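You operate a simulated robot arm through the tools that you are given. There is no shell and no other tool.

You are at the controls of a simulated robot arm. One attempt, no reset.

Task
Clamp the brass strainer in the vice and change its basket.
Fine: cap off, brown basket into the deep side of the wash tray, the silver basket from the bench in, cap twisted on tight; it stays clamped; leave the basket in the drawer. Set down upright: brown basket, silver basket.

The check looks at the end state, three seconds after you hand in, the way a careful person would. Anything else that was tipped, shoved, dropped, spilled or broken makes it a failure. A push-on lid holds only when it is set on centred and level and pressed home; a screw cap is set on level and turned clockwise until tight.

Robot
A 7-joint arm with a fingered hand, fixed in place. Base frame: the origin is on the floor under the middle of its stand, x ahead of it, y to its left, z up; the work surface is at about z = 0.88. Readings come in m, degrees, newtons and seconds.
With the tool pointing down near the work surface it reaches from about 0.18 to 0.8 m from the base axis. Its first joint turns from -166.0 to 166.0 degrees. Payload 4.9 kg.
Tool frame: the origin (TCP) lies between the finger pads and is the grasp point; the fingertips stand 0.032 m ahead of it; z points along the fingers, y is the line along which they close. The gripper opens to 0.192 m; its body begins 0.089 m behind the TCP. The gripper is a hand of 3 fingers: y runs from the thumb to the fingers, the wrist lies at [0, 0, -0.267] in the tool frame.
Orientation is that of the tool frame in the base frame, as a unit quaternion [x, y, z, w]. With the fingers straight down and closing along the base's y, the tool's x points along the base's -x, its y along +y and its z along -z.

Tools
- The arm moves only by the tool arm_command. Its argument "increments" is a list of rows, each a list of 2 entries, a list of its own where there are three numbers: the shift along the base's x, y, z in m, then the turn, a rotation vector about the base's x, y, z in degrees. In form: [[[tx, ty, tz], [rx, ry, rz]], ...]. A call has 1 to 20 rows; each row is the pose to reach, as a shift and turn from the pose commanded when the call began. A row lasts 0.2 s, in which the tool goes at most 0.05 m and 8.6 degrees; a call with a longer step from one row to the next is refused whole. A pose out of reach is approached as far as the arm can. The call stops where the force on the tool passes 70 N (or 10 N more than at its start, if that is more) or the arm is blocked; 0.2 s more then pass. In this call time passes only in rows, and 0.2 s behind the last. The reply holds the time, the measured pose of the TCP, the force on the tool along the base axes, the opening and the grip force, in the units named above and with some noise, with the torque about the TCP (base axes, N m) and any sound that the robot's microphone picked up, and new pictures: "views" is both (left out), scene, wrist or none.
- Cameras (640 x 400 px; columns grow to the right, rows downward): "scene" is fixed at [0.3974, 0.6499, 1.46]; the picture's right is [-0.88, -0.48, 0.00], its down [-0.31, 0.56, -0.77] and it looks along [0.37, -0.68, -0.64] (base axes); focal length 214 px, centre (320, 200). "wrist" rides on the gripper at [0.08, -0.046, -0.113] in the tool frame; the picture's right is [0.50, 0.87, 0.00], its down [-0.67, 0.39, -0.63] and it looks along [-0.55, 0.32, 0.78] (tool axes); focal length 226 px, centre (320, 200). There is no depth. A picture from a camera that has moved, and an enlarged one, comes with that camera's place and axes in the base frame and with its lens.
- finger_targets(finger1, finger2, thumb_bend): sets how far each is bent, from 0 (flat) to 100 (curled in); at 30 the hand is open as for a grip, at 70 the pads meet at the TCP. One left out holds its place. A second passes; each finger stops where it meets its share of the squeeze, and holds until it gets a number again. It is the only way to open and close the hand. It gives what a move gives, with no picture; readings hold the bend of each and the force on the fingers (four entries, about 0 where the hand has none), thumb and palm.
- zoom(camera, box): a new picture of the part [left, top, right, bottom] of that camera's present view, enlarged. No time passes.
- hand_in(): hands the job in; it is judged then, once.

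Places have to be worked out from the pictures, the camera data and where the tool is seen. Open the gripper and draw the arm clear of the work before you hand the job in, unless the task says otherwise.

The tools are called after "Request:" as a command line: name --argument value ..., lists and objects as JSON in quotes. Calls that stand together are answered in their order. arm_command: Moves the arm, as the interface text tells. Its arguments: {"type":"object","properties":{"increments":{"type":"array","items":{"type":"array"}},"views":{"type":"string","enum":["both","scene","wrist","none"]}},"required":["increments"]} The other tools are called the same way: finger_targets (finger1, finger2, thumb_bend) moves the fingers one by one; zoom (camera, box) takes an enlarged picture of a part of a camera's view; hand_in () hands the job in.

At the start:

```text
clock: 0.0
tool_pos: [0.4905, -0.1904, 1.2986]
tcp_rot: [0.0, 1.0, 0.0, 0.0]
ft_force: [1.6, 0.1, -0.8]
ft_torque: [0.01, 0.01, 0.04]
opening: 0.1919
gripper_force: 0.1
shape: jaw
bend: [30.0, 30.0, 30.0]
finger forces: [0.1, 0.0, 0.1, 0.0, 0.0, 0.0]
```

scene: 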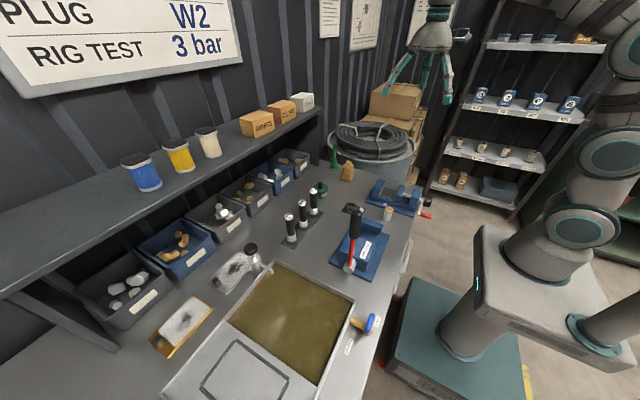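
wrist: 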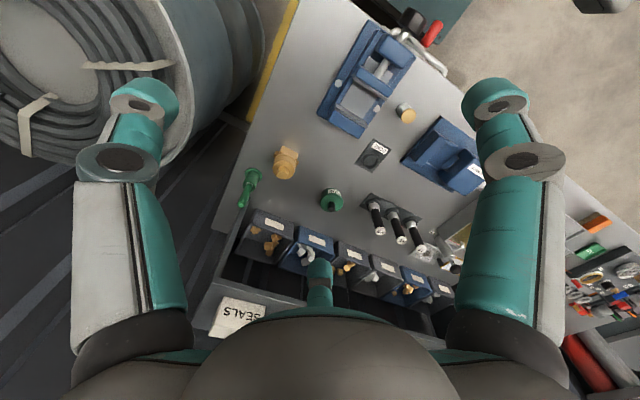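

I start by looking closely at the bench in both views to identify the strainer, vice, baskets, tray and drawer.

Request:
zoom --camera "scene" --box '[300, 140, 440, 230]'

Request:
zoom --camera "scene" --box '[150, 220, 430, 400]'

Request:
zoom --camera "wrist" --box '[220, 0, 480, 165]'

Request:
zoom --camera "wrist" --box '[220, 130, 480, 300]'

Request:
zoom --camera "wrist" --box '[440, 160, 640, 400]'

```text
4.44 times, centred on (370, 185) of scene
camera zoom: at [0.3974, 0.6499, 1.46], right [-0.88, -0.48, 0.0], down [-0.31, 0.56, -0.77], along [0.37, -0.68, -0.64], focal length 953 px, centre (98, 267)
```

zoom: 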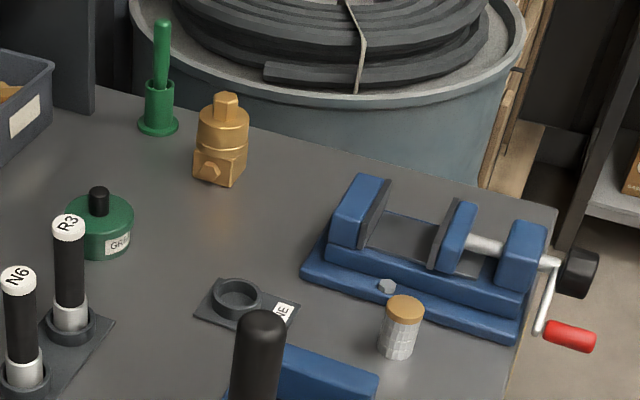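

```text
2.22 times, centred on (290, 310) of scene
camera zoom: at [0.3974, 0.6499, 1.46], right [-0.88, -0.48, 0.0], down [-0.31, 0.56, -0.77], along [0.37, -0.68, -0.64], focal length 477 px, centre (387, -44)
```

zoom: 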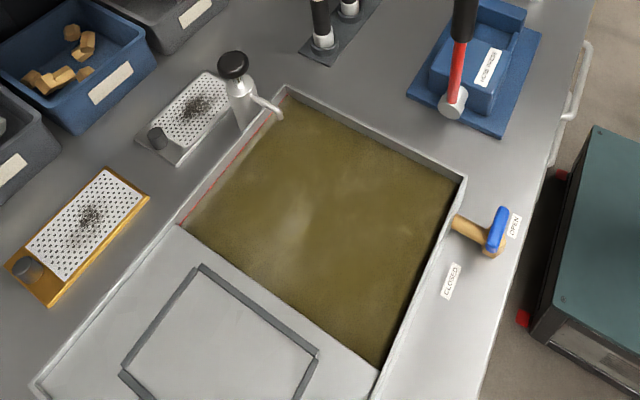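

```text
2.42 times, centred on (350, 82) of wrist
camera zoom: at [0.4106, -0.2366, 1.4115], right [-0.5, 0.87, 0.0], down [0.67, 0.39, 0.63], along [0.55, 0.32, -0.78], focal length 548 px, centre (247, 485)
```

zoom: 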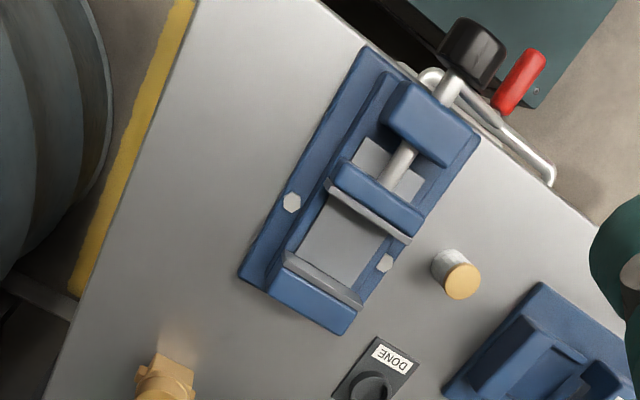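

```text
2.35 times, centred on (350, 215) of wrist
camera zoom: at [0.4106, -0.2366, 1.4115], right [-0.5, 0.87, 0.0], down [0.67, 0.39, 0.63], along [0.55, 0.32, -0.78], focal length 532 px, centre (249, 165)
```

zoom: 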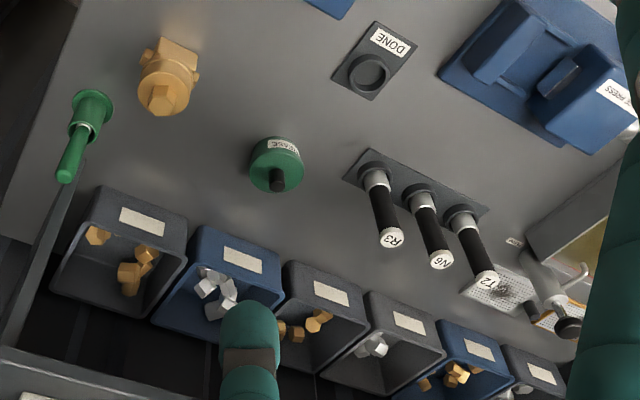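

```text
1.67 times, centred on (540, 280) of wrist
camera zoom: at [0.4106, -0.2366, 1.4115], right [-0.5, 0.87, 0.0], down [0.67, 0.39, 0.63], along [0.55, 0.32, -0.78], focal length 377 px, centre (-47, 67)
```

zoom: 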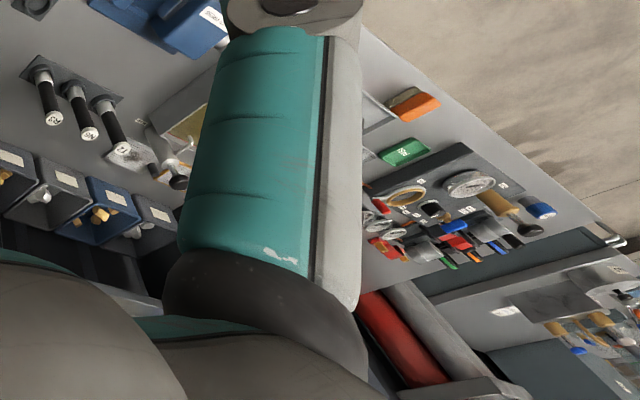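

The strainer looks like the brass body near (0.69, -0.16), the silver basket near (0.45, 0.01), and the vice near (0.49, -0.10) with its screw toward the robot. I zoom tighter on each to get shape and size.

Request:
zoom --camera "scene" --box '[328, 150, 368, 190]'

Request:
zoom --camera "scene" --box '[360, 170, 440, 225]'

Request:
zoom --camera "wrist" --box '[310, 0, 460, 140]'

Request:
zoom --camera "wrist" --box '[260, 130, 310, 190]'

Request:
zoom --camera "scene" --box '[220, 230, 400, 350]'

```text
10.00 times, centred on (348, 170) of scene
camera zoom: at [0.3974, 0.6499, 1.46], right [-0.88, -0.48, 0.0], down [-0.31, 0.56, -0.77], along [0.37, -0.68, -0.64], focal length 2145 px, centre (40, 500)
```

zoom: 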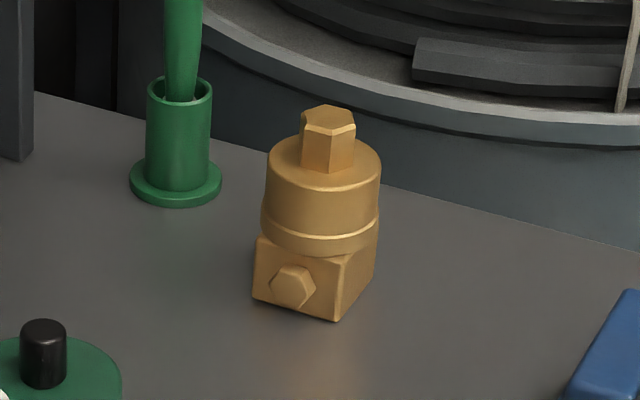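

```text
7.27 times, centred on (400, 198) of scene
camera zoom: at [0.3974, 0.6499, 1.46], right [-0.88, -0.48, 0.0], down [-0.31, 0.56, -0.77], along [0.37, -0.68, -0.64], focal length 1560 px, centre (-262, 218)
```

zoom: 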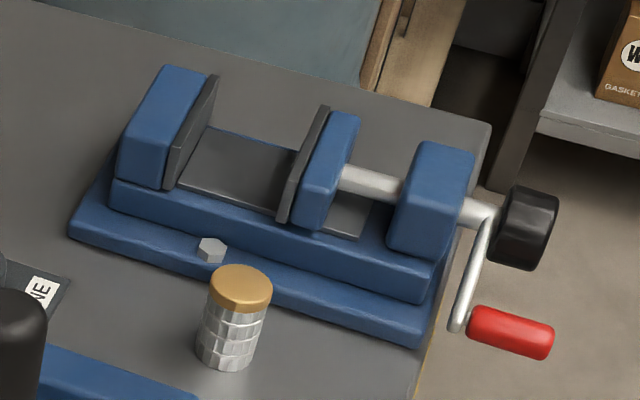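

```text
2.86 times, centred on (385, 70) of wrist
camera zoom: at [0.4106, -0.2366, 1.4115], right [-0.5, 0.87, 0.0], down [0.67, 0.39, 0.63], along [0.55, 0.32, -0.78], focal length 646 px, centre (134, 571)
```

zoom: 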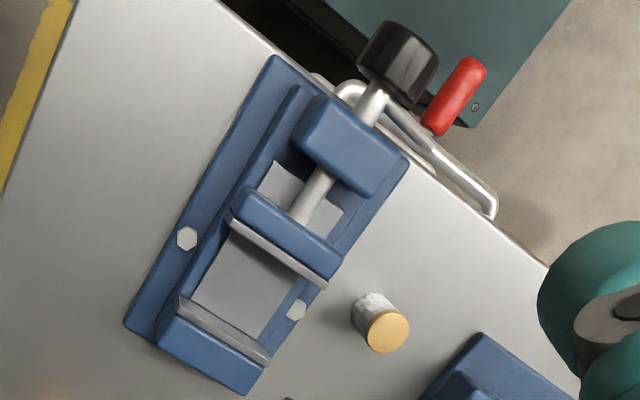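

```text
6.67 times, centred on (285, 160) of wrist
camera zoom: at [0.4106, -0.2366, 1.4115], right [-0.5, 0.87, 0.0], down [0.67, 0.39, 0.63], along [0.55, 0.32, -0.78], focal length 1507 px, centre (553, 467)
```

zoom: 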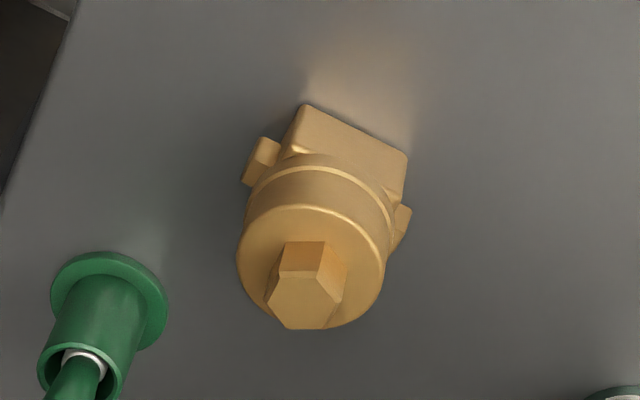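

```text
3.33 times, centred on (310, 290) of scene
camera zoom: at [0.3974, 0.6499, 1.46], right [-0.88, -0.48, 0.0], down [-0.31, 0.56, -0.77], along [0.37, -0.68, -0.64], focal length 715 px, centre (353, -100)
```

zoom: 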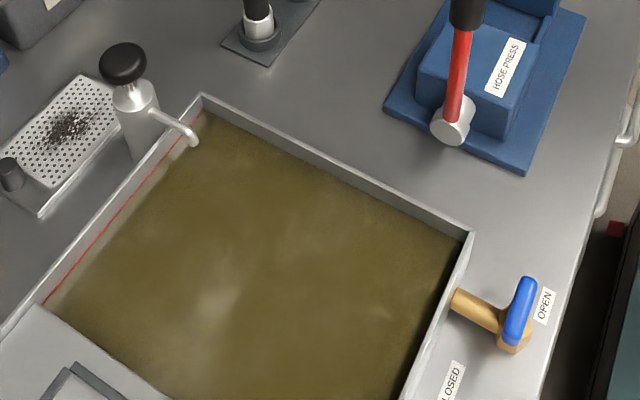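

The strainer block appears already square to the base axes, with its hex side plugs on the ±y faces and plain flats on ±x. I move lower near the vice to see the jaws and crank closer.

Request:
arm_command --increments '[[[-0.015, 0.01, -0.03], [0, 0, 0]], [[-0.03, 0.02, -0.06], [0, 0, 0]], [[-0.045, 0.03, -0.09], [0, 0, 0]], [[-0.06, 0.04, -0.12], [0, 0, 0]], [[-0.08, 0.05, -0.15], [0, 0, 0]], [[-0.09, 0.06, -0.18], [0, 0, 0]]]'

```text
clock: 1.4
tool_pos: [0.3995, -0.133, 1.1187]
tcp_rot: [-0.001, 1.0, 0.0, 0.001]
ft_force: [0.2, -0.8, -0.2]
ft_torque: [0.01, -0.03, -0.02]
opening: 0.192
gripper_force: 0.0
shape: jaw
bend: [30.0, 30.0, 30.0]
finger forces: [0.0, 0.0, 0.0, 0.1, 0.1, 0.1]
camera wrist: at [0.3205, -0.1782, 1.2309], right [-0.5, 0.87, 0.0], down [0.67, 0.39, 0.63], along [0.55, 0.32, -0.77], focal length 226 px, centre (320, 200)
```

scene: 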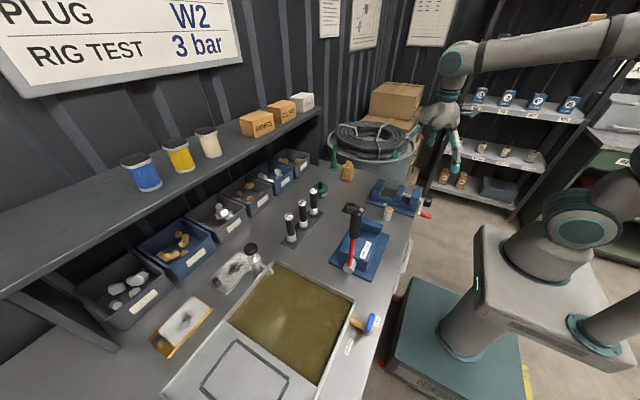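
wrist: 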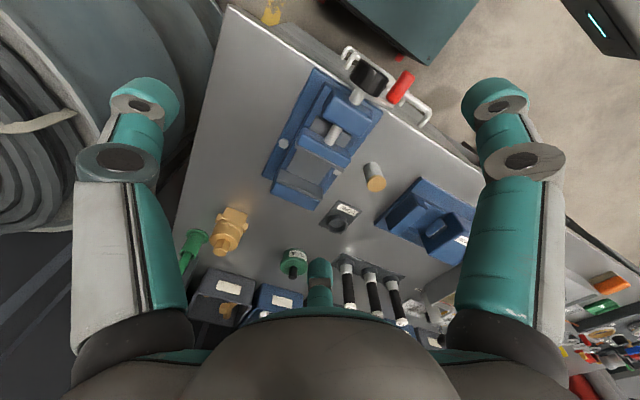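

The hand's three fingers look 120° apart (thumb toward -y, two fingers toward +y/±x). I zoom in on the vice, crank, strainer and the other items from this closer wrist view.

Request:
zoom --camera "wrist" --box '[250, 30, 450, 155]'

Request:
zoom --camera "wrist" --box '[250, 110, 410, 230]'

Request:
zoom --camera "wrist" --box '[180, 190, 280, 290]'

Request:
zoom --camera "scene" --box '[160, 330, 340, 400]'

Request:
zoom --camera "scene" --box '[400, 190, 450, 225]'

```text
3.20 times, centred on (350, 92) of wrist
camera zoom: at [0.3205, -0.1782, 1.2309], right [-0.5, 0.87, 0.0], down [0.67, 0.39, 0.63], along [0.55, 0.32, -0.77], focal length 723 px, centre (224, 544)
```

zoom: 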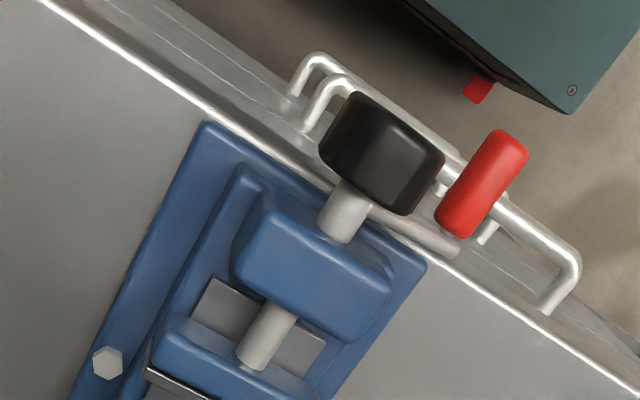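

```text
3.33 times, centred on (330, 170) of wrist
camera zoom: at [0.3205, -0.1782, 1.2309], right [-0.5, 0.87, 0.0], down [0.67, 0.39, 0.63], along [0.55, 0.32, -0.77], focal length 754 px, centre (287, 300)
```

zoom: 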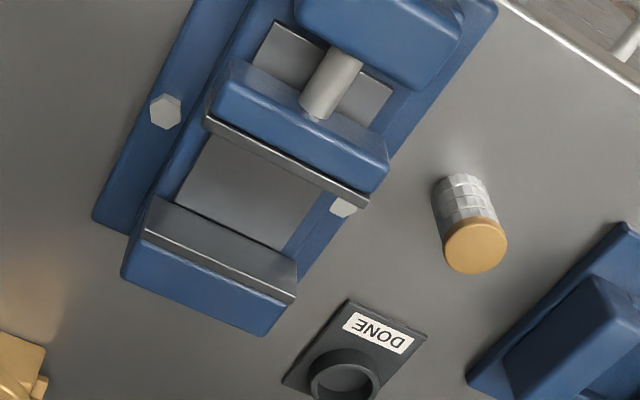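

```text
4.00 times, centred on (230, 240) of wrist
camera zoom: at [0.3205, -0.1782, 1.2309], right [-0.5, 0.87, 0.0], down [0.67, 0.39, 0.63], along [0.55, 0.32, -0.77], focal length 904 px, centre (680, 40)
```

zoom: 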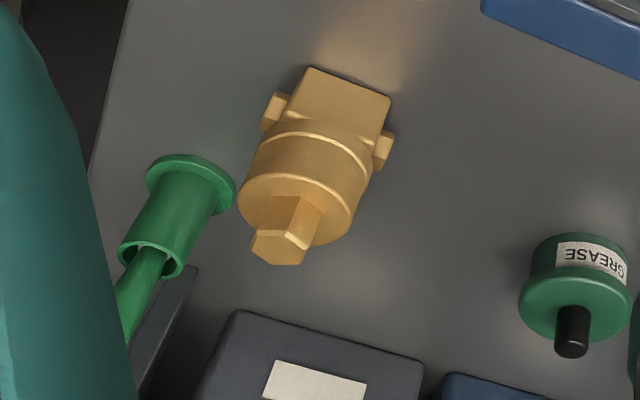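

```text
3.56 times, centred on (250, 365) of scene
camera zoom: at [0.3974, 0.6499, 1.46], right [-0.88, -0.48, 0.0], down [-0.31, 0.56, -0.77], along [0.37, -0.68, -0.64], focal length 763 px, centre (569, -387)
```

zoom: 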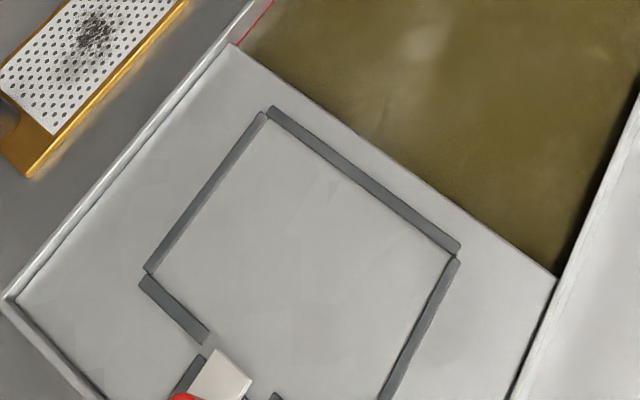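

```text
11.43 times, centred on (425, 208) of scene
camera zoom: at [0.3974, 0.6499, 1.46], right [-0.88, -0.48, 0.0], down [-0.31, 0.56, -0.77], along [0.37, -0.68, -0.64], focal length 2451 px, centre (-880, 114)
```

zoom: 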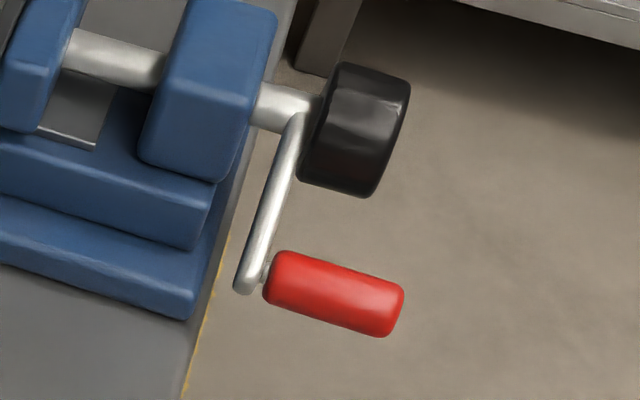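

The crank's red handle works out near (0.329, -0.047, 0.902), with the screw axis near y -0.098, z 0.935 (radius ≈ 0.06). I look at the hand and finger thickness in the scene view before planning the crank grip.

Request:
zoom --camera "scene" --box '[400, 80, 480, 190]'

Request:
zoom --camera "scene" --box '[380, 180, 640, 400]'

Request:
zoom --camera "wrist" --box '[300, 0, 480, 130]'

```text
3.64 times, centred on (440, 135) of scene
camera zoom: at [0.3974, 0.6499, 1.46], right [-0.88, -0.48, 0.0], down [-0.31, 0.56, -0.77], along [0.37, -0.68, -0.64], focal length 780 px, centre (-116, 436)
```

zoom: 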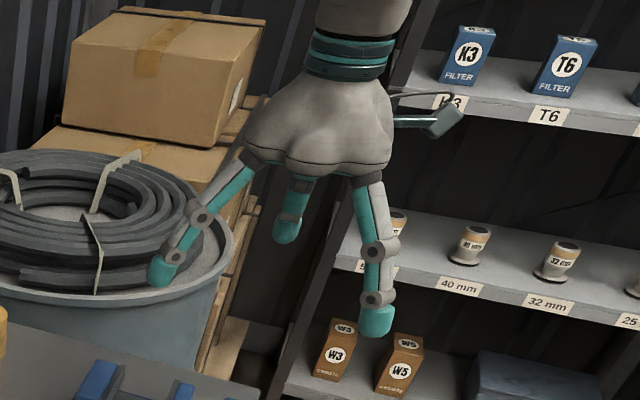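

```text
1.82 times, centred on (510, 290) of scene
camera zoom: at [0.3974, 0.6499, 1.46], right [-0.88, -0.48, 0.0], down [-0.31, 0.56, -0.77], along [0.37, -0.68, -0.64], focal length 390 px, centre (-26, 36)
```

zoom: 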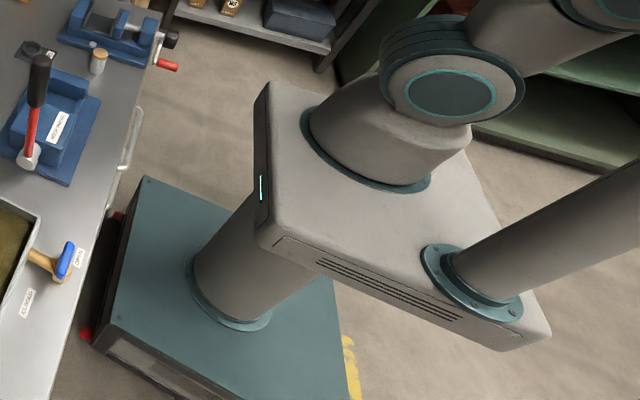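

```text
3.08 times, centred on (390, 65) of wrist
camera zoom: at [0.3205, -0.1782, 1.2309], right [-0.5, 0.87, 0.0], down [0.67, 0.39, 0.63], along [0.55, 0.32, -0.77], focal length 696 px, centre (105, 615)
```

zoom: 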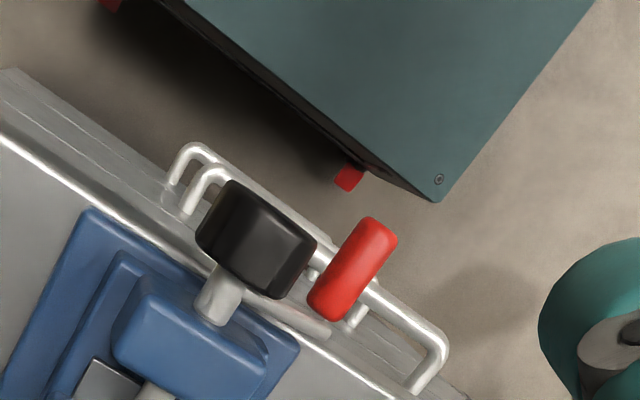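

The fingers are about 3 cm thick, so the crank will need a careful grip. First the strainer: I pre-shape the hand narrower and travel above the strainer at a safe height to measure it.

Request:
finger_targets --finger1 45 --finger2 45 --thumb_bend 45

Request:
arm_command --increments '[[[0.04, -0.005, 0], [0, 0, 0]], [[0.08, -0.01, 0], [0, 0, 0]], [[0.12, -0.015, 0], [0, 0, 0]], [[0.16, -0.02, 0], [0, 0, 0]], [[0.2, -0.025, 0], [0, 0, 0]], [[0.24, -0.03, 0], [0, 0, 0]], [[0.27, -0.033, 0], [0, 0, 0]], [[0.2945, -0.035, 0], [0, 0, 0]]]'

```text
clock: 2.4
tool_pos: [0.402, -0.1324, 1.1184]
tcp_rot: [0.0, 1.0, 0.0, -0.001]
ft_force: [-0.4, 0.5, -0.2]
ft_torque: [0.01, 0.0, -0.02]
opening: 0.1062
gripper_force: 0.1
shape: fingers
bend: [45.0, 45.0, 45.0]
finger forces: [0.0, 0.1, 0.0, 0.1, 0.0, 0.0]
```

```text
clock: 4.2
tool_pos: [0.693, -0.1658, 1.1202]
tcp_rot: [0.0, 1.0, 0.0, 0.001]
ft_force: [-0.6, -0.3, 0.7]
ft_torque: [-0.01, 0.0, -0.02]
opening: 0.1062
gripper_force: 0.1
shape: fingers
bend: [45.0, 45.0, 45.0]
finger forces: [0.0, 0.0, 0.1, 0.1, 0.1, 0.0]
camera wrist: at [0.613, -0.2114, 1.2333], right [-0.5, 0.87, 0.0], down [0.67, 0.39, 0.63], along [0.55, 0.32, -0.77], focal length 226 px, centre (320, 200)
```

scene: 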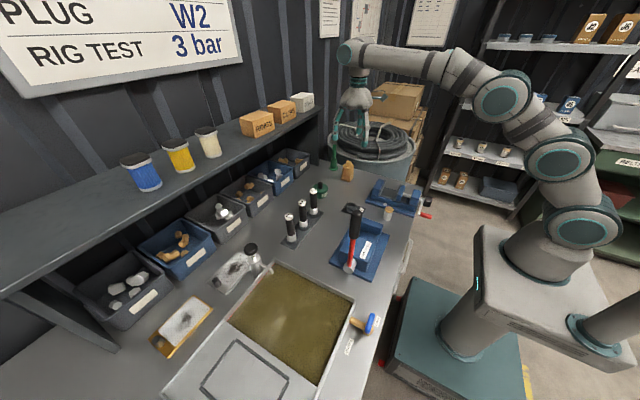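
wrist: 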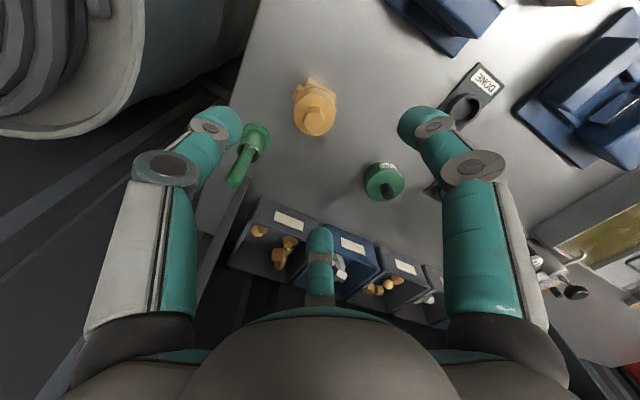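

I zoom on the strainer from above to refine its axis position relative to the tool.

Request:
zoom --camera "wrist" --box '[280, 70, 350, 145]'

Request:
zoom --camera "scene" --box '[320, 70, 390, 190]'

```text
5.33 times, centred on (315, 108) of wrist
camera zoom: at [0.613, -0.2114, 1.2333], right [-0.5, 0.87, 0.0], down [0.67, 0.39, 0.63], along [0.55, 0.32, -0.77], focal length 1206 px, centre (347, 693)
```

zoom: 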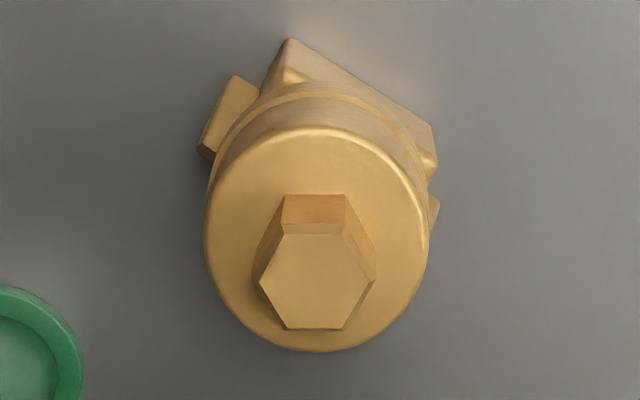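

```text
3.33 times, centred on (355, 130) of scene
camera zoom: at [0.3974, 0.6499, 1.46], right [-0.88, -0.48, 0.0], down [-0.31, 0.56, -0.77], along [0.37, -0.68, -0.64], focal length 715 px, centre (203, 433)
```

zoom: 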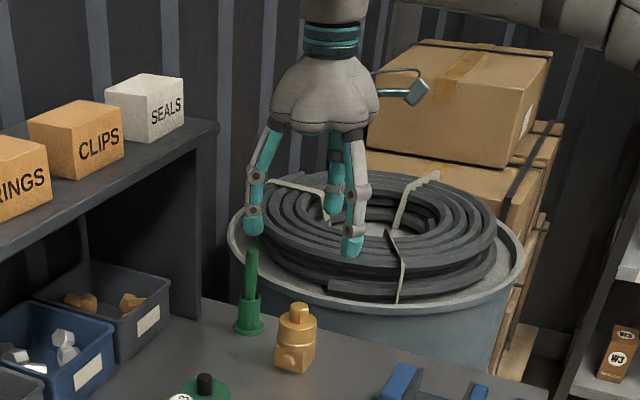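

From overhead the strainer axis sits about (+7.5, −3.4) mm off the tool axis, its block is ~44 mm square and square to the axes, cap ~53 mm wide, hex top near z 0.972. I centre and lower so the fingertips end just above the side plugs (TCP z ≈ 0.948).

Request:
arm_command --increments '[[[0.0075, -0.0034, -0.02], [0, 0, 0]], [[0.0075, -0.0034, -0.05], [0, 0, 0]], [[0.0075, -0.0034, -0.08], [0, 0, 0]], [[0.0075, -0.0034, -0.11], [0, 0, 0]], [[0.0075, -0.0034, -0.135], [0, 0, 0]], [[0.0075, -0.0034, -0.155], [0, 0, 0]], [[0.0075, -0.0034, -0.172], [0, 0, 0]]]'

```text
clock: 5.8
tool_pos: [0.7035, -0.1705, 0.9455]
tcp_rot: [-0.001, 1.0, 0.0, 0.0]
ft_force: [-0.2, 0.2, 0.7]
ft_torque: [-0.02, 0.01, 0.01]
opening: 0.1059
gripper_force: 0.1
shape: fingers
bend: [45.0, 45.0, 45.0]
finger forces: [0.0, 0.1, 0.0, 0.0, 0.1, 0.0]
camera wrist: at [0.6234, -0.2157, 1.0588], right [-0.5, 0.87, 0.0], down [0.67, 0.39, 0.63], along [0.55, 0.32, -0.78], focal length 226 px, centre (320, 200)
```

scene: 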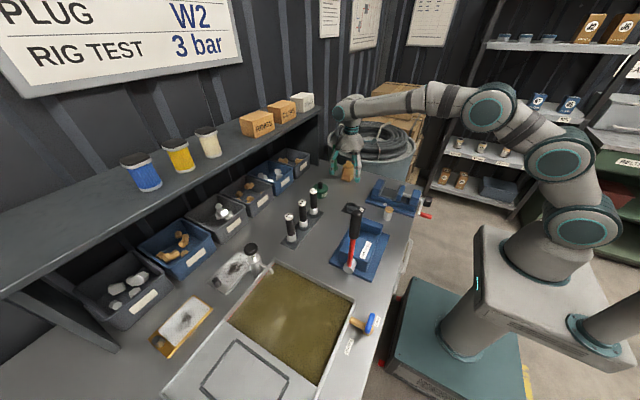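
wrist: 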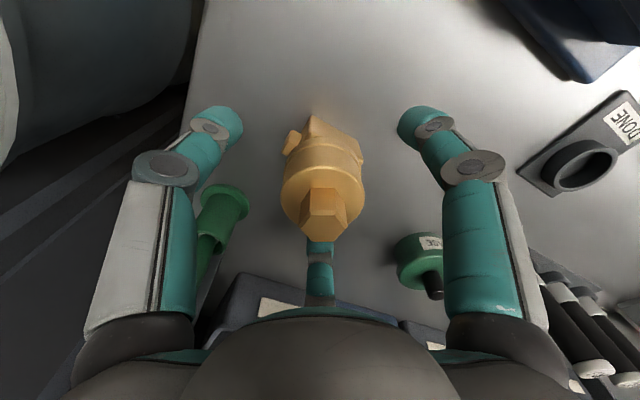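

I check the finger height relative to the cap and side plugs before closing.

Request:
zoom --camera "scene" --box '[325, 135, 375, 195]'

Request:
zoom --camera "wrist" --box '[180, 90, 460, 260]'

```text
6.67 times, centred on (350, 165) of scene
camera zoom: at [0.3974, 0.6499, 1.46], right [-0.88, -0.48, 0.0], down [-0.31, 0.56, -0.77], along [0.37, -0.68, -0.64], focal length 1430 px, centre (120, 433)
```

zoom: 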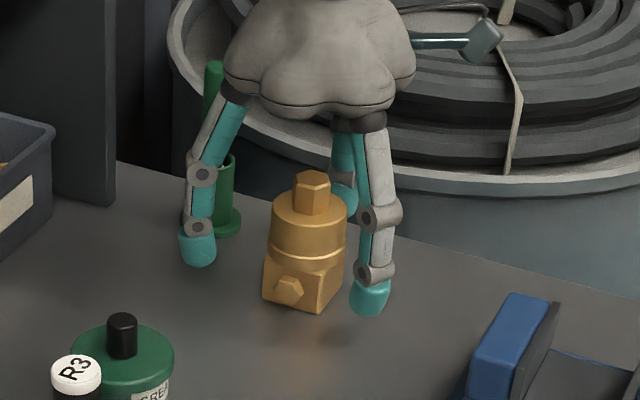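

```text
2.29 times, centred on (320, 175) of wrist
camera zoom: at [0.6234, -0.2157, 1.0588], right [-0.5, 0.87, 0.0], down [0.67, 0.39, 0.63], along [0.55, 0.32, -0.78], focal length 517 px, centre (320, 257)
```

zoom: 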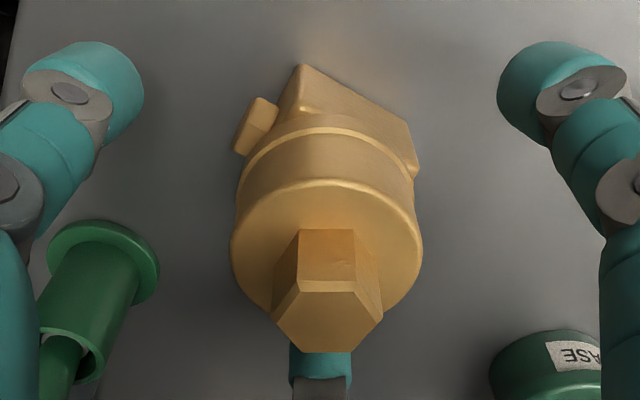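

At this bend the fingertips reach about 5 cm below the TCP, so they would meet the side plug. I raise 15 mm, then close gradually on the cap.

Request:
arm_command --increments '[[[-0.001, 0.001, 0.008], [0, 0, 0]], [[-0.002, 0.001, 0.015], [0, 0, 0]]]' --views "none"

Request:
finger_targets --finger1 52 --finger2 52 --thumb_bend 52

Request:
zoom --camera "scene" --box '[325, 135, 375, 195]'

Request:
zoom --camera "wrist" --box '[180, 90, 460, 260]'

```text
clock: 6.4
tool_pos: [0.7013, -0.1685, 0.9607]
tcp_rot: [0.0, 1.0, 0.0, 0.0]
ft_force: [-0.2, -0.5, 0.6]
ft_torque: [-0.02, 0.02, -0.01]
opening: 0.1064
gripper_force: 0.1
shape: fingers
bend: [45.0, 45.0, 45.0]
finger forces: [0.1, 0.1, 0.1, 0.0, 0.0, 0.1]
```

```text
clock: 7.4
tool_pos: [0.7011, -0.1677, 0.9605]
tcp_rot: [0.001, 1.0, 0.0, 0.001]
ft_force: [0.2, 0.3, 0.0]
ft_torque: [-0.01, -0.01, 0.0]
opening: 0.0763
gripper_force: 0.0
shape: fingers
bend: [52.0, 52.0, 52.0]
finger forces: [0.1, 0.0, 0.0, 0.1, 0.1, 0.0]
```

```text
6.67 times, centred on (350, 165) of scene
camera zoom: at [0.3974, 0.6499, 1.46], right [-0.88, -0.48, 0.0], down [-0.31, 0.56, -0.77], along [0.37, -0.68, -0.64], focal length 1430 px, centre (120, 433)
```

zoom: 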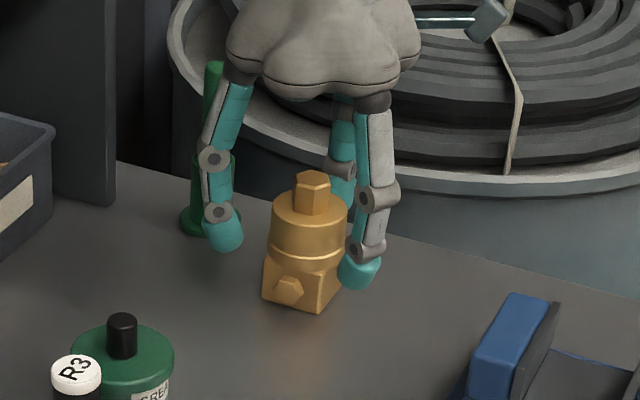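

```text
2.29 times, centred on (320, 175) of wrist
camera zoom: at [0.6216, -0.2143, 1.0735], right [-0.5, 0.87, 0.0], down [0.67, 0.39, 0.63], along [0.55, 0.32, -0.78], focal length 517 px, centre (320, 257)
```

zoom: 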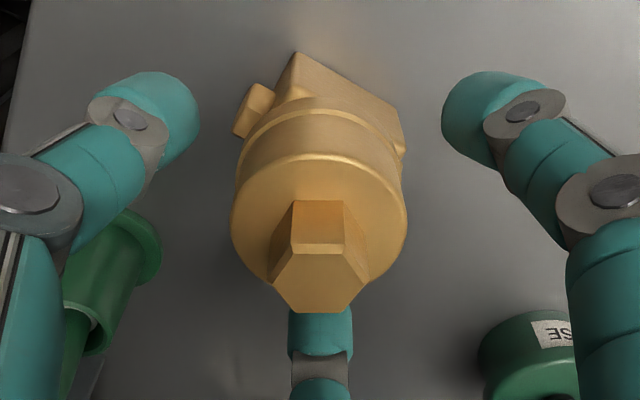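

Fingertips are now at about z 0.91, just over the side plugs. I raise 3 mm more and close onto the cap.

Request:
arm_command --increments '[[[0, 0, 0.003], [0, 0, 0]]]' --views "none"

Request:
finger_targets --finger1 70 --finger2 70 --thumb_bend 70

Request:
zoom --camera "scene" --box '[325, 135, 375, 195]'

Request:
zoom --camera "wrist" --box '[180, 90, 460, 260]'

```text
clock: 7.8
tool_pos: [0.7004, -0.1686, 0.9652]
tcp_rot: [0.0, 1.0, 0.0, 0.0]
ft_force: [-0.1, -0.1, 0.0]
ft_torque: [-0.01, -0.05, 0.01]
opening: 0.0763
gripper_force: 0.0
shape: fingers
bend: [52.0, 52.0, 52.0]
finger forces: [0.0, 0.0, 0.0, 0.0, 0.1, 0.1]
```

```text
clock: 8.8
tool_pos: [0.7006, -0.1688, 0.9643]
tcp_rot: [0.0, 1.0, 0.0, 0.0]
ft_force: [0.3, -3.1, 2.7]
ft_torque: [-0.12, -0.04, 0.0]
opening: 0.0449
gripper_force: 19.0
shape: fingers
bend: [59.0, 59.0, 62.0]
finger forces: [10.6, 10.3, 0.1, 0.1, 16.8, 0.0]
```

```text
6.67 times, centred on (350, 165) of scene
camera zoom: at [0.3974, 0.6499, 1.46], right [-0.88, -0.48, 0.0], down [-0.31, 0.56, -0.77], along [0.37, -0.68, -0.64], focal length 1430 px, centre (120, 433)
```

zoom: 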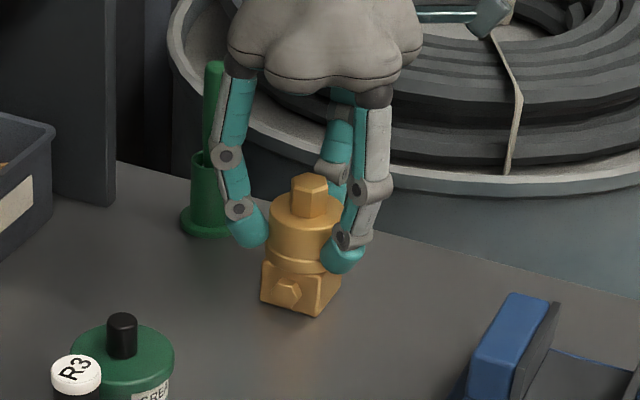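

```text
2.29 times, centred on (320, 175) of wrist
camera zoom: at [0.6211, -0.2145, 1.0774], right [-0.5, 0.87, 0.0], down [0.67, 0.39, 0.63], along [0.55, 0.32, -0.78], focal length 517 px, centre (320, 257)
```

zoom: 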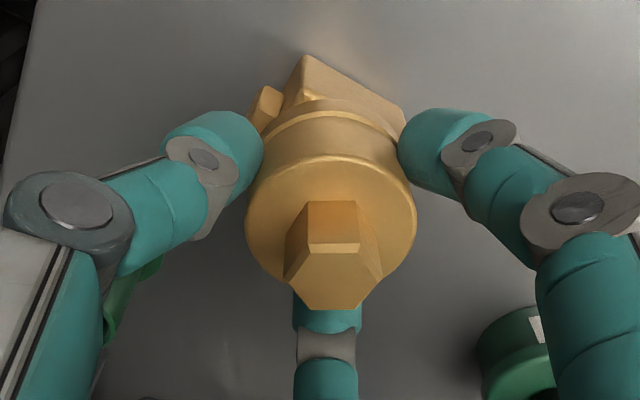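

The cap is gripped (about 10/10/17 N). I lift it straight up to see that it comes cleanly.

Request:
arm_command --increments '[[[0, 0, 0.01], [0, 0, 0]], [[0, 0, 0.03], [0, 0, 0]], [[0, 0, 0.06], [0, 0, 0]], [[0, 0, 0.09], [0, 0, 0]], [[0, 0, 0.12], [0, 0, 0]], [[0, 0, 0.15], [0, 0, 0]]]'

Request:
zoom --camera "scene" --box '[325, 90, 385, 180]'

Request:
zoom --camera "wrist" --box '[180, 90, 460, 260]'

```text
clock: 10.2
tool_pos: [0.6988, -0.1674, 1.1147]
tcp_rot: [0.0, 1.0, 0.0, -0.001]
ft_force: [0.1, -0.6, -5.3]
ft_torque: [0.0, 0.05, 0.0]
opening: 0.0447
gripper_force: 17.5
shape: fingers
bend: [58.0, 59.0, 62.0]
finger forces: [10.3, 9.9, 0.0, 0.0, 14.9, 0.0]
camera wrist: at [0.6186, -0.2126, 1.2283], right [-0.5, 0.87, 0.0], down [0.67, 0.39, 0.63], along [0.55, 0.32, -0.78], focal length 226 px, centre (320, 200)
```

scene: 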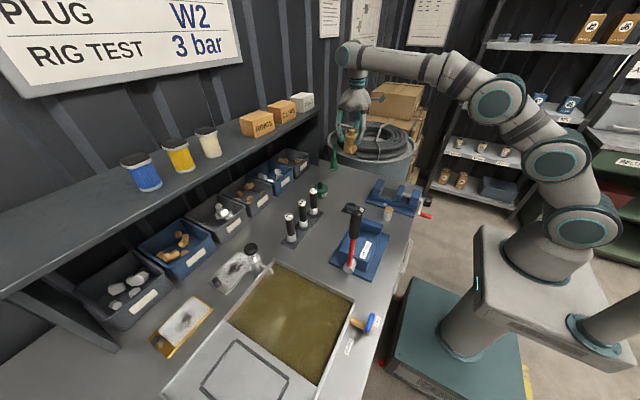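
wrist: 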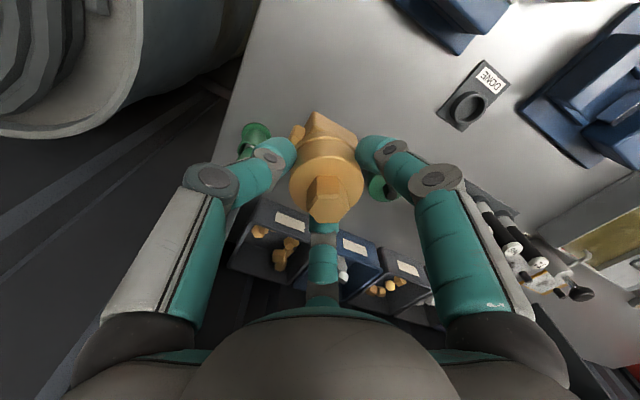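

```text
4.44 times, centred on (355, 135) of scene
camera zoom: at [0.3974, 0.6499, 1.46], right [-0.88, -0.48, 0.0], down [-0.31, 0.56, -0.77], along [0.37, -0.68, -0.64], focal length 953 px, centre (164, 489)
```

zoom: 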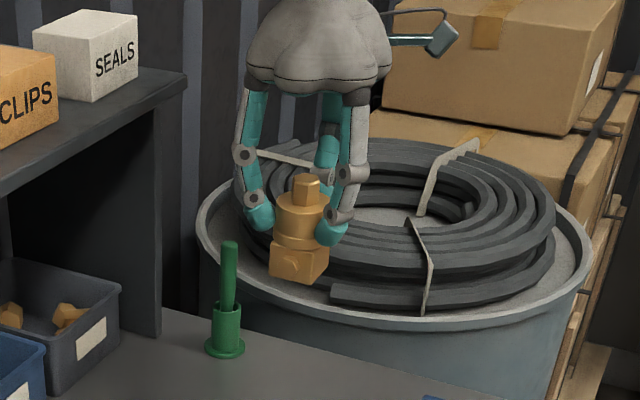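

```text
2.29 times, centred on (320, 175) of wrist
camera zoom: at [0.6186, -0.2126, 1.2283], right [-0.5, 0.87, 0.0], down [0.67, 0.39, 0.63], along [0.55, 0.32, -0.78], focal length 517 px, centre (320, 257)
```

zoom: 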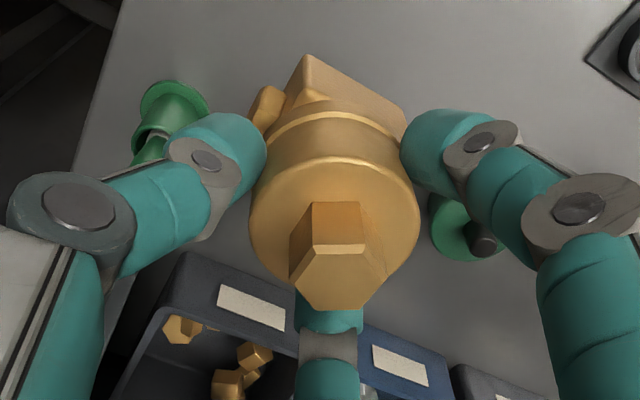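

The strainer is held upright (≈0.54 kg), offset about (−2, +4) mm from the tool axis. I carry it over the vice at height and look at the jaw gap.

Request:
arm_command --increments '[[[-0.03, 0.009, 0], [0, 0, 0]], [[-0.065, 0.02, 0], [0, 0, 0]], [[-0.1, 0.03, 0], [0, 0, 0]], [[-0.135, 0.042, 0], [0, 0, 0]], [[-0.17, 0.053, 0], [0, 0, 0]], [[-0.195, 0.06, 0], [0, 0, 0]], [[-0.21, 0.063, 0], [0, 0, 0]]]'

Request:
zoom --camera "wrist" --box '[220, 60, 440, 220]'

Request:
zoom --camera "scene" --box '[350, 120, 450, 230]'

```text
clock: 11.8
tool_pos: [0.4899, -0.1067, 1.1149]
tcp_rot: [-0.001, 1.0, 0.0, 0.0]
ft_force: [-1.4, -0.3, -5.9]
ft_torque: [-0.02, 0.03, 0.0]
opening: 0.0448
gripper_force: 16.4
shape: fingers
bend: [58.0, 59.0, 62.0]
finger forces: [10.4, 9.9, 0.0, 0.0, 14.8, 0.0]
camera wrist: at [0.41, -0.1526, 1.2274], right [-0.5, 0.87, 0.0], down [0.67, 0.39, 0.63], along [0.55, 0.32, -0.78], focal length 226 px, centre (320, 200)
```

scene: 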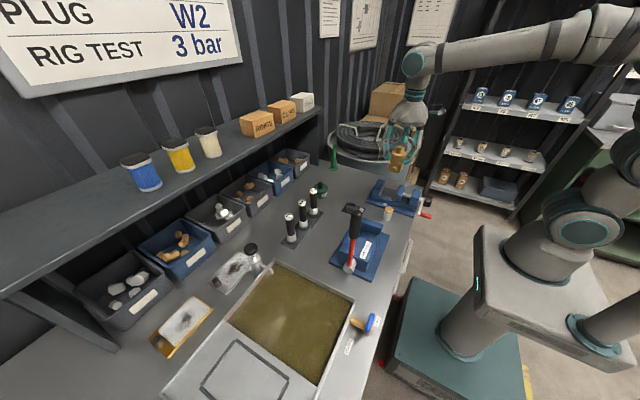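
wrist: 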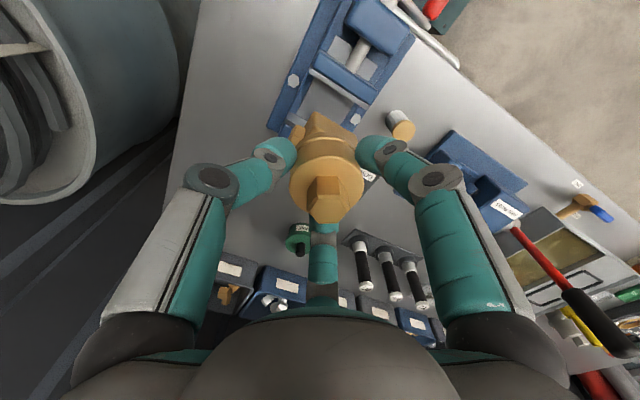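

```text
2.50 times, centred on (330, 140) of wrist
camera zoom: at [0.41, -0.1526, 1.2274], right [-0.5, 0.87, 0.0], down [0.67, 0.39, 0.63], along [0.55, 0.32, -0.78], focal length 565 px, centre (295, 350)
```

zoom: 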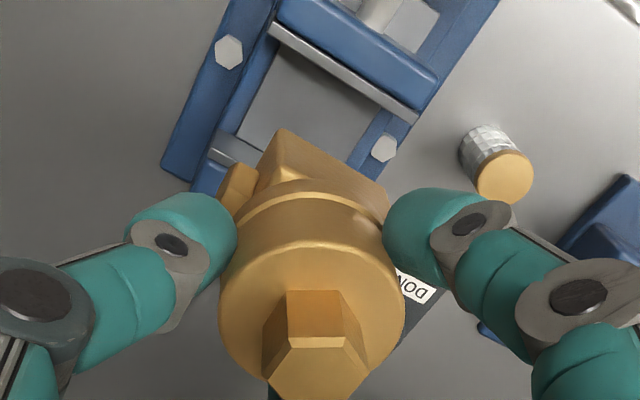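

```text
3.64 times, centred on (400, 175) of scene
camera zoom: at [0.3974, 0.6499, 1.46], right [-0.88, -0.48, 0.0], down [-0.31, 0.56, -0.77], along [0.37, -0.68, -0.64], focal length 780 px, centre (29, 291)
```

zoom: 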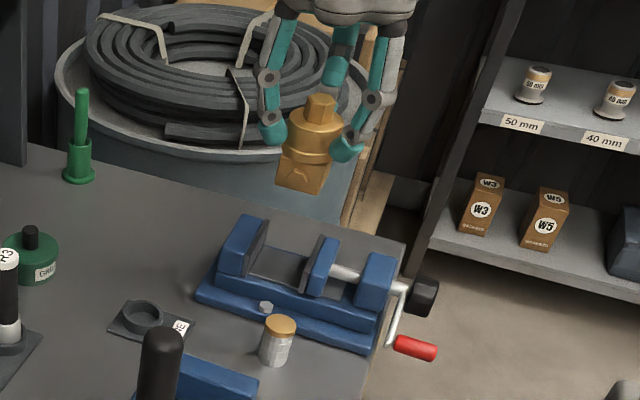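

I zoom tighter to measure the jaw faces and vice centreline.

Request:
zoom --camera "wrist" --box '[260, 50, 400, 140]'

Request:
zoom --camera "scene" --box '[370, 170, 430, 225]'

```text
4.44 times, centred on (330, 95) of wrist
camera zoom: at [0.41, -0.1526, 1.2274], right [-0.5, 0.87, 0.0], down [0.67, 0.39, 0.63], along [0.55, 0.32, -0.78], focal length 1005 px, centre (276, 667)
```

zoom: 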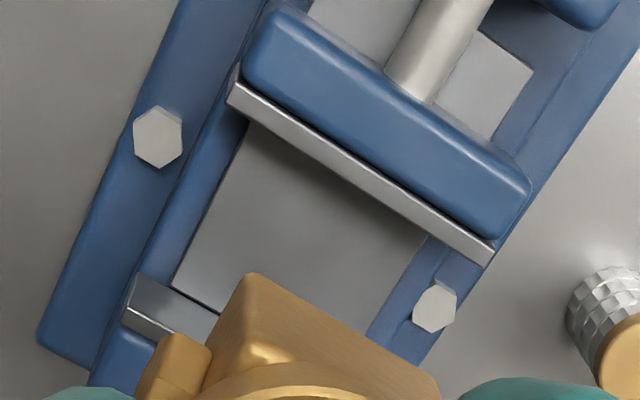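

```text
7.27 times, centred on (400, 198) of scene
camera zoom: at [0.3974, 0.6499, 1.46], right [-0.88, -0.48, 0.0], down [-0.31, 0.56, -0.77], along [0.37, -0.68, -0.64], focal length 1560 px, centre (-262, 218)
```

zoom: 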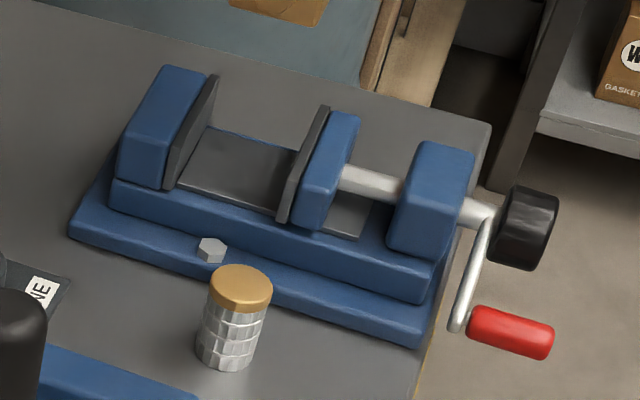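

The gap spans roughly x 0.458–0.516 (≈57 mm wide), centred y −0.100; the block is ~44.5 mm wide and nearly centred already. I shift slightly and lower to just above the jaws, then check.

Request:
arm_command --increments '[[[-0.001, 0.002, -0.02], [0, 0, 0]], [[-0.001, 0.002, -0.04], [0, 0, 0]], [[-0.001, 0.002, -0.06], [0, 0, 0]]]'

Request:
zoom --camera "scene" --box '[370, 140, 430, 210]'

Request:
zoom --camera "wrist" --box '[220, 40, 420, 210]'

```text
clock: 12.6
tool_pos: [0.4892, -0.1021, 1.0531]
tcp_rot: [0.001, 1.0, 0.001, 0.0]
ft_force: [-0.2, 0.0, -4.8]
ft_torque: [-0.02, 0.0, 0.01]
opening: 0.0445
gripper_force: 17.3
shape: fingers
bend: [58.0, 59.0, 62.0]
finger forces: [10.2, 9.9, 0.0, 0.0, 14.8, 0.0]
camera wrist: at [0.4088, -0.1492, 1.1657], right [-0.5, 0.87, 0.0], down [0.67, 0.39, 0.63], along [0.55, 0.32, -0.78], focal length 226 px, centre (320, 200)
```

scene: 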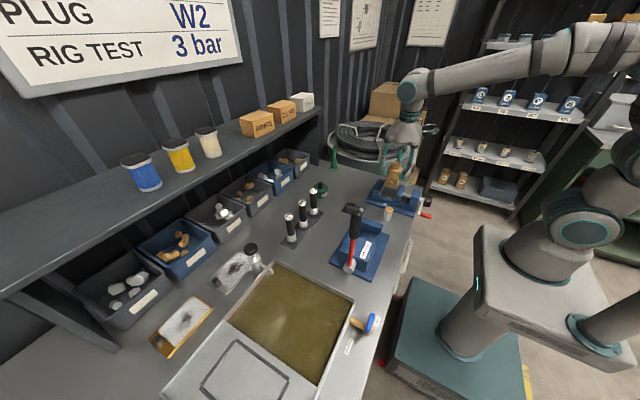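
wrist: 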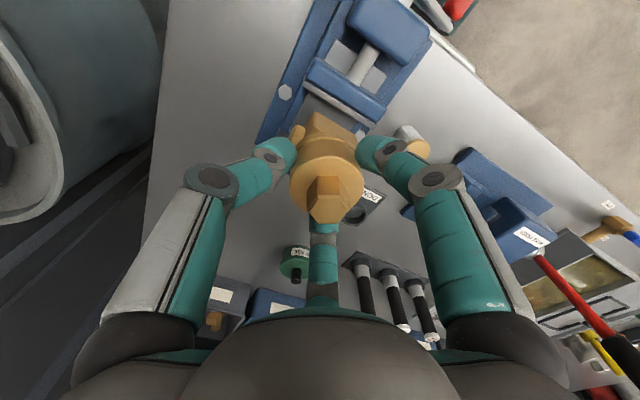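

```text
5.71 times, centred on (400, 175) of scene
camera zoom: at [0.3974, 0.6499, 1.46], right [-0.88, -0.48, 0.0], down [-0.31, 0.56, -0.77], along [0.37, -0.68, -0.64], focal length 1226 px, centre (-137, 343)
```

zoom: 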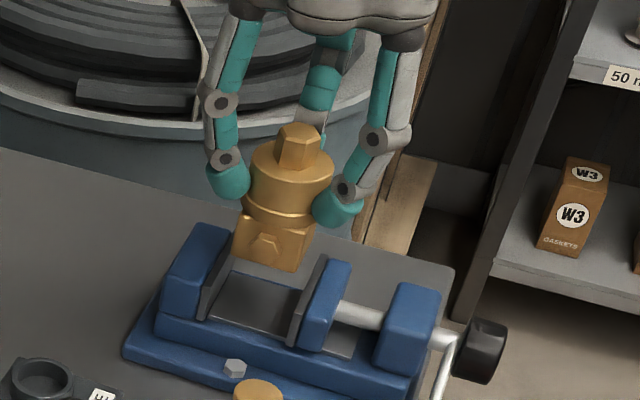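

```text
2.35 times, centred on (320, 125) of wrist
camera zoom: at [0.4088, -0.1492, 1.1657], right [-0.5, 0.87, 0.0], down [0.67, 0.39, 0.63], along [0.55, 0.32, -0.78], focal length 532 px, centre (320, 376)
```

zoom: 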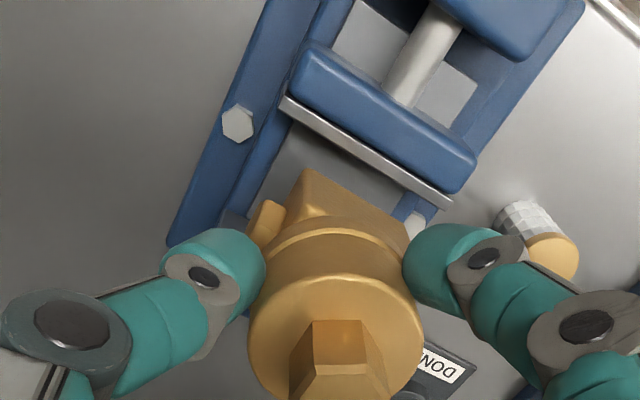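

Block's −x face is ~9 mm from the moving jaw but only ~3 mm from the fixed jaw, so I shift 3 mm toward −x and lower into the gap, stopping short of the bed.

Request:
arm_command --increments '[[[-0.003, 0, -0.008], [0, 0, 0]], [[-0.003, 0, -0.02], [0, 0, 0]], [[-0.003, 0, -0.032], [0, 0, 0]], [[-0.003, 0, -0.039], [0, 0, 0]]]'

Request:
zoom --camera "scene" --box '[370, 150, 430, 210]'

Request:
zoom --camera "wrist" --box '[220, 40, 420, 210]'

```text
clock: 13.6
tool_pos: [0.4872, -0.1023, 1.0144]
tcp_rot: [0.0, 1.0, 0.001, 0.0]
ft_force: [0.5, 0.1, -5.1]
ft_torque: [-0.02, 0.01, 0.02]
opening: 0.0445
gripper_force: 17.4
shape: fingers
bend: [58.0, 59.0, 62.0]
finger forces: [10.3, 9.8, 0.0, 0.0, 14.7, 0.1]
camera wrist: at [0.4078, -0.1497, 1.1281], right [-0.5, 0.87, 0.0], down [0.67, 0.39, 0.63], along [0.55, 0.32, -0.78], focal length 226 px, centre (320, 200)
```

scene: 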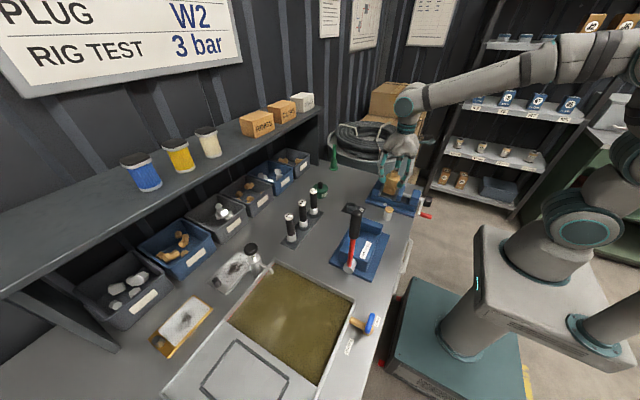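
wrist: 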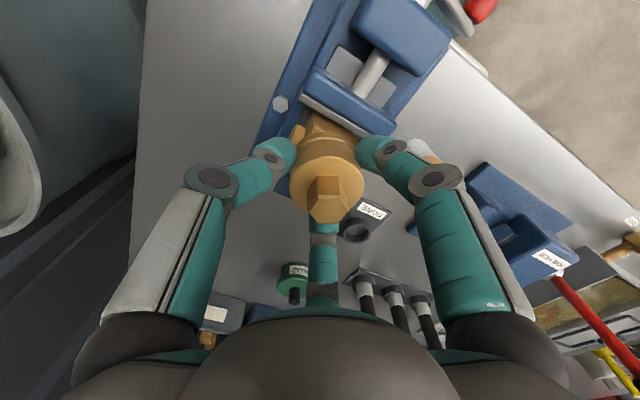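

```text
6.67 times, centred on (400, 180) of scene
camera zoom: at [0.3974, 0.6499, 1.46], right [-0.88, -0.48, 0.0], down [-0.31, 0.56, -0.77], along [0.37, -0.68, -0.64], focal length 1430 px, centre (-213, 333)
```

zoom: 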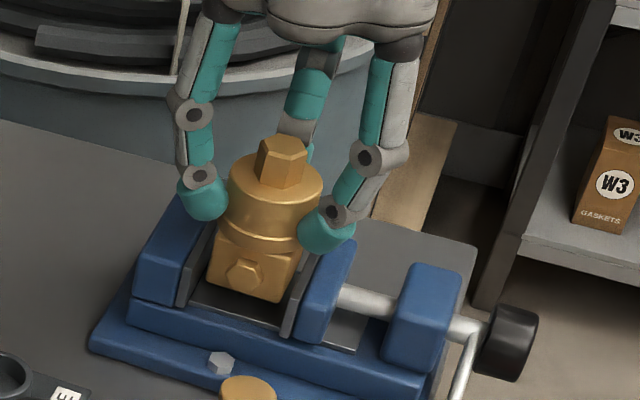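

```text
2.35 times, centred on (320, 125) of wrist
camera zoom: at [0.4078, -0.1497, 1.1281], right [-0.5, 0.87, 0.0], down [0.67, 0.39, 0.63], along [0.55, 0.32, -0.78], focal length 532 px, centre (320, 376)
```

zoom: 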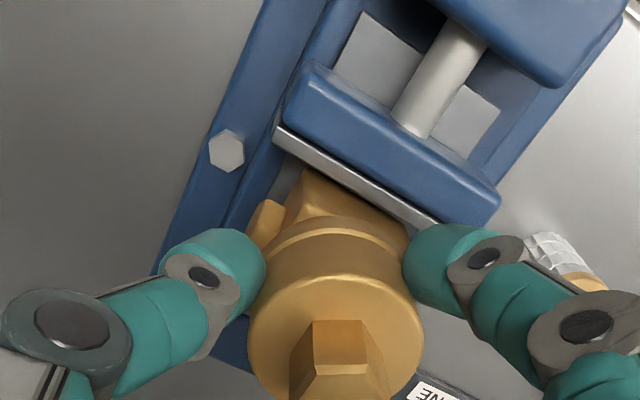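

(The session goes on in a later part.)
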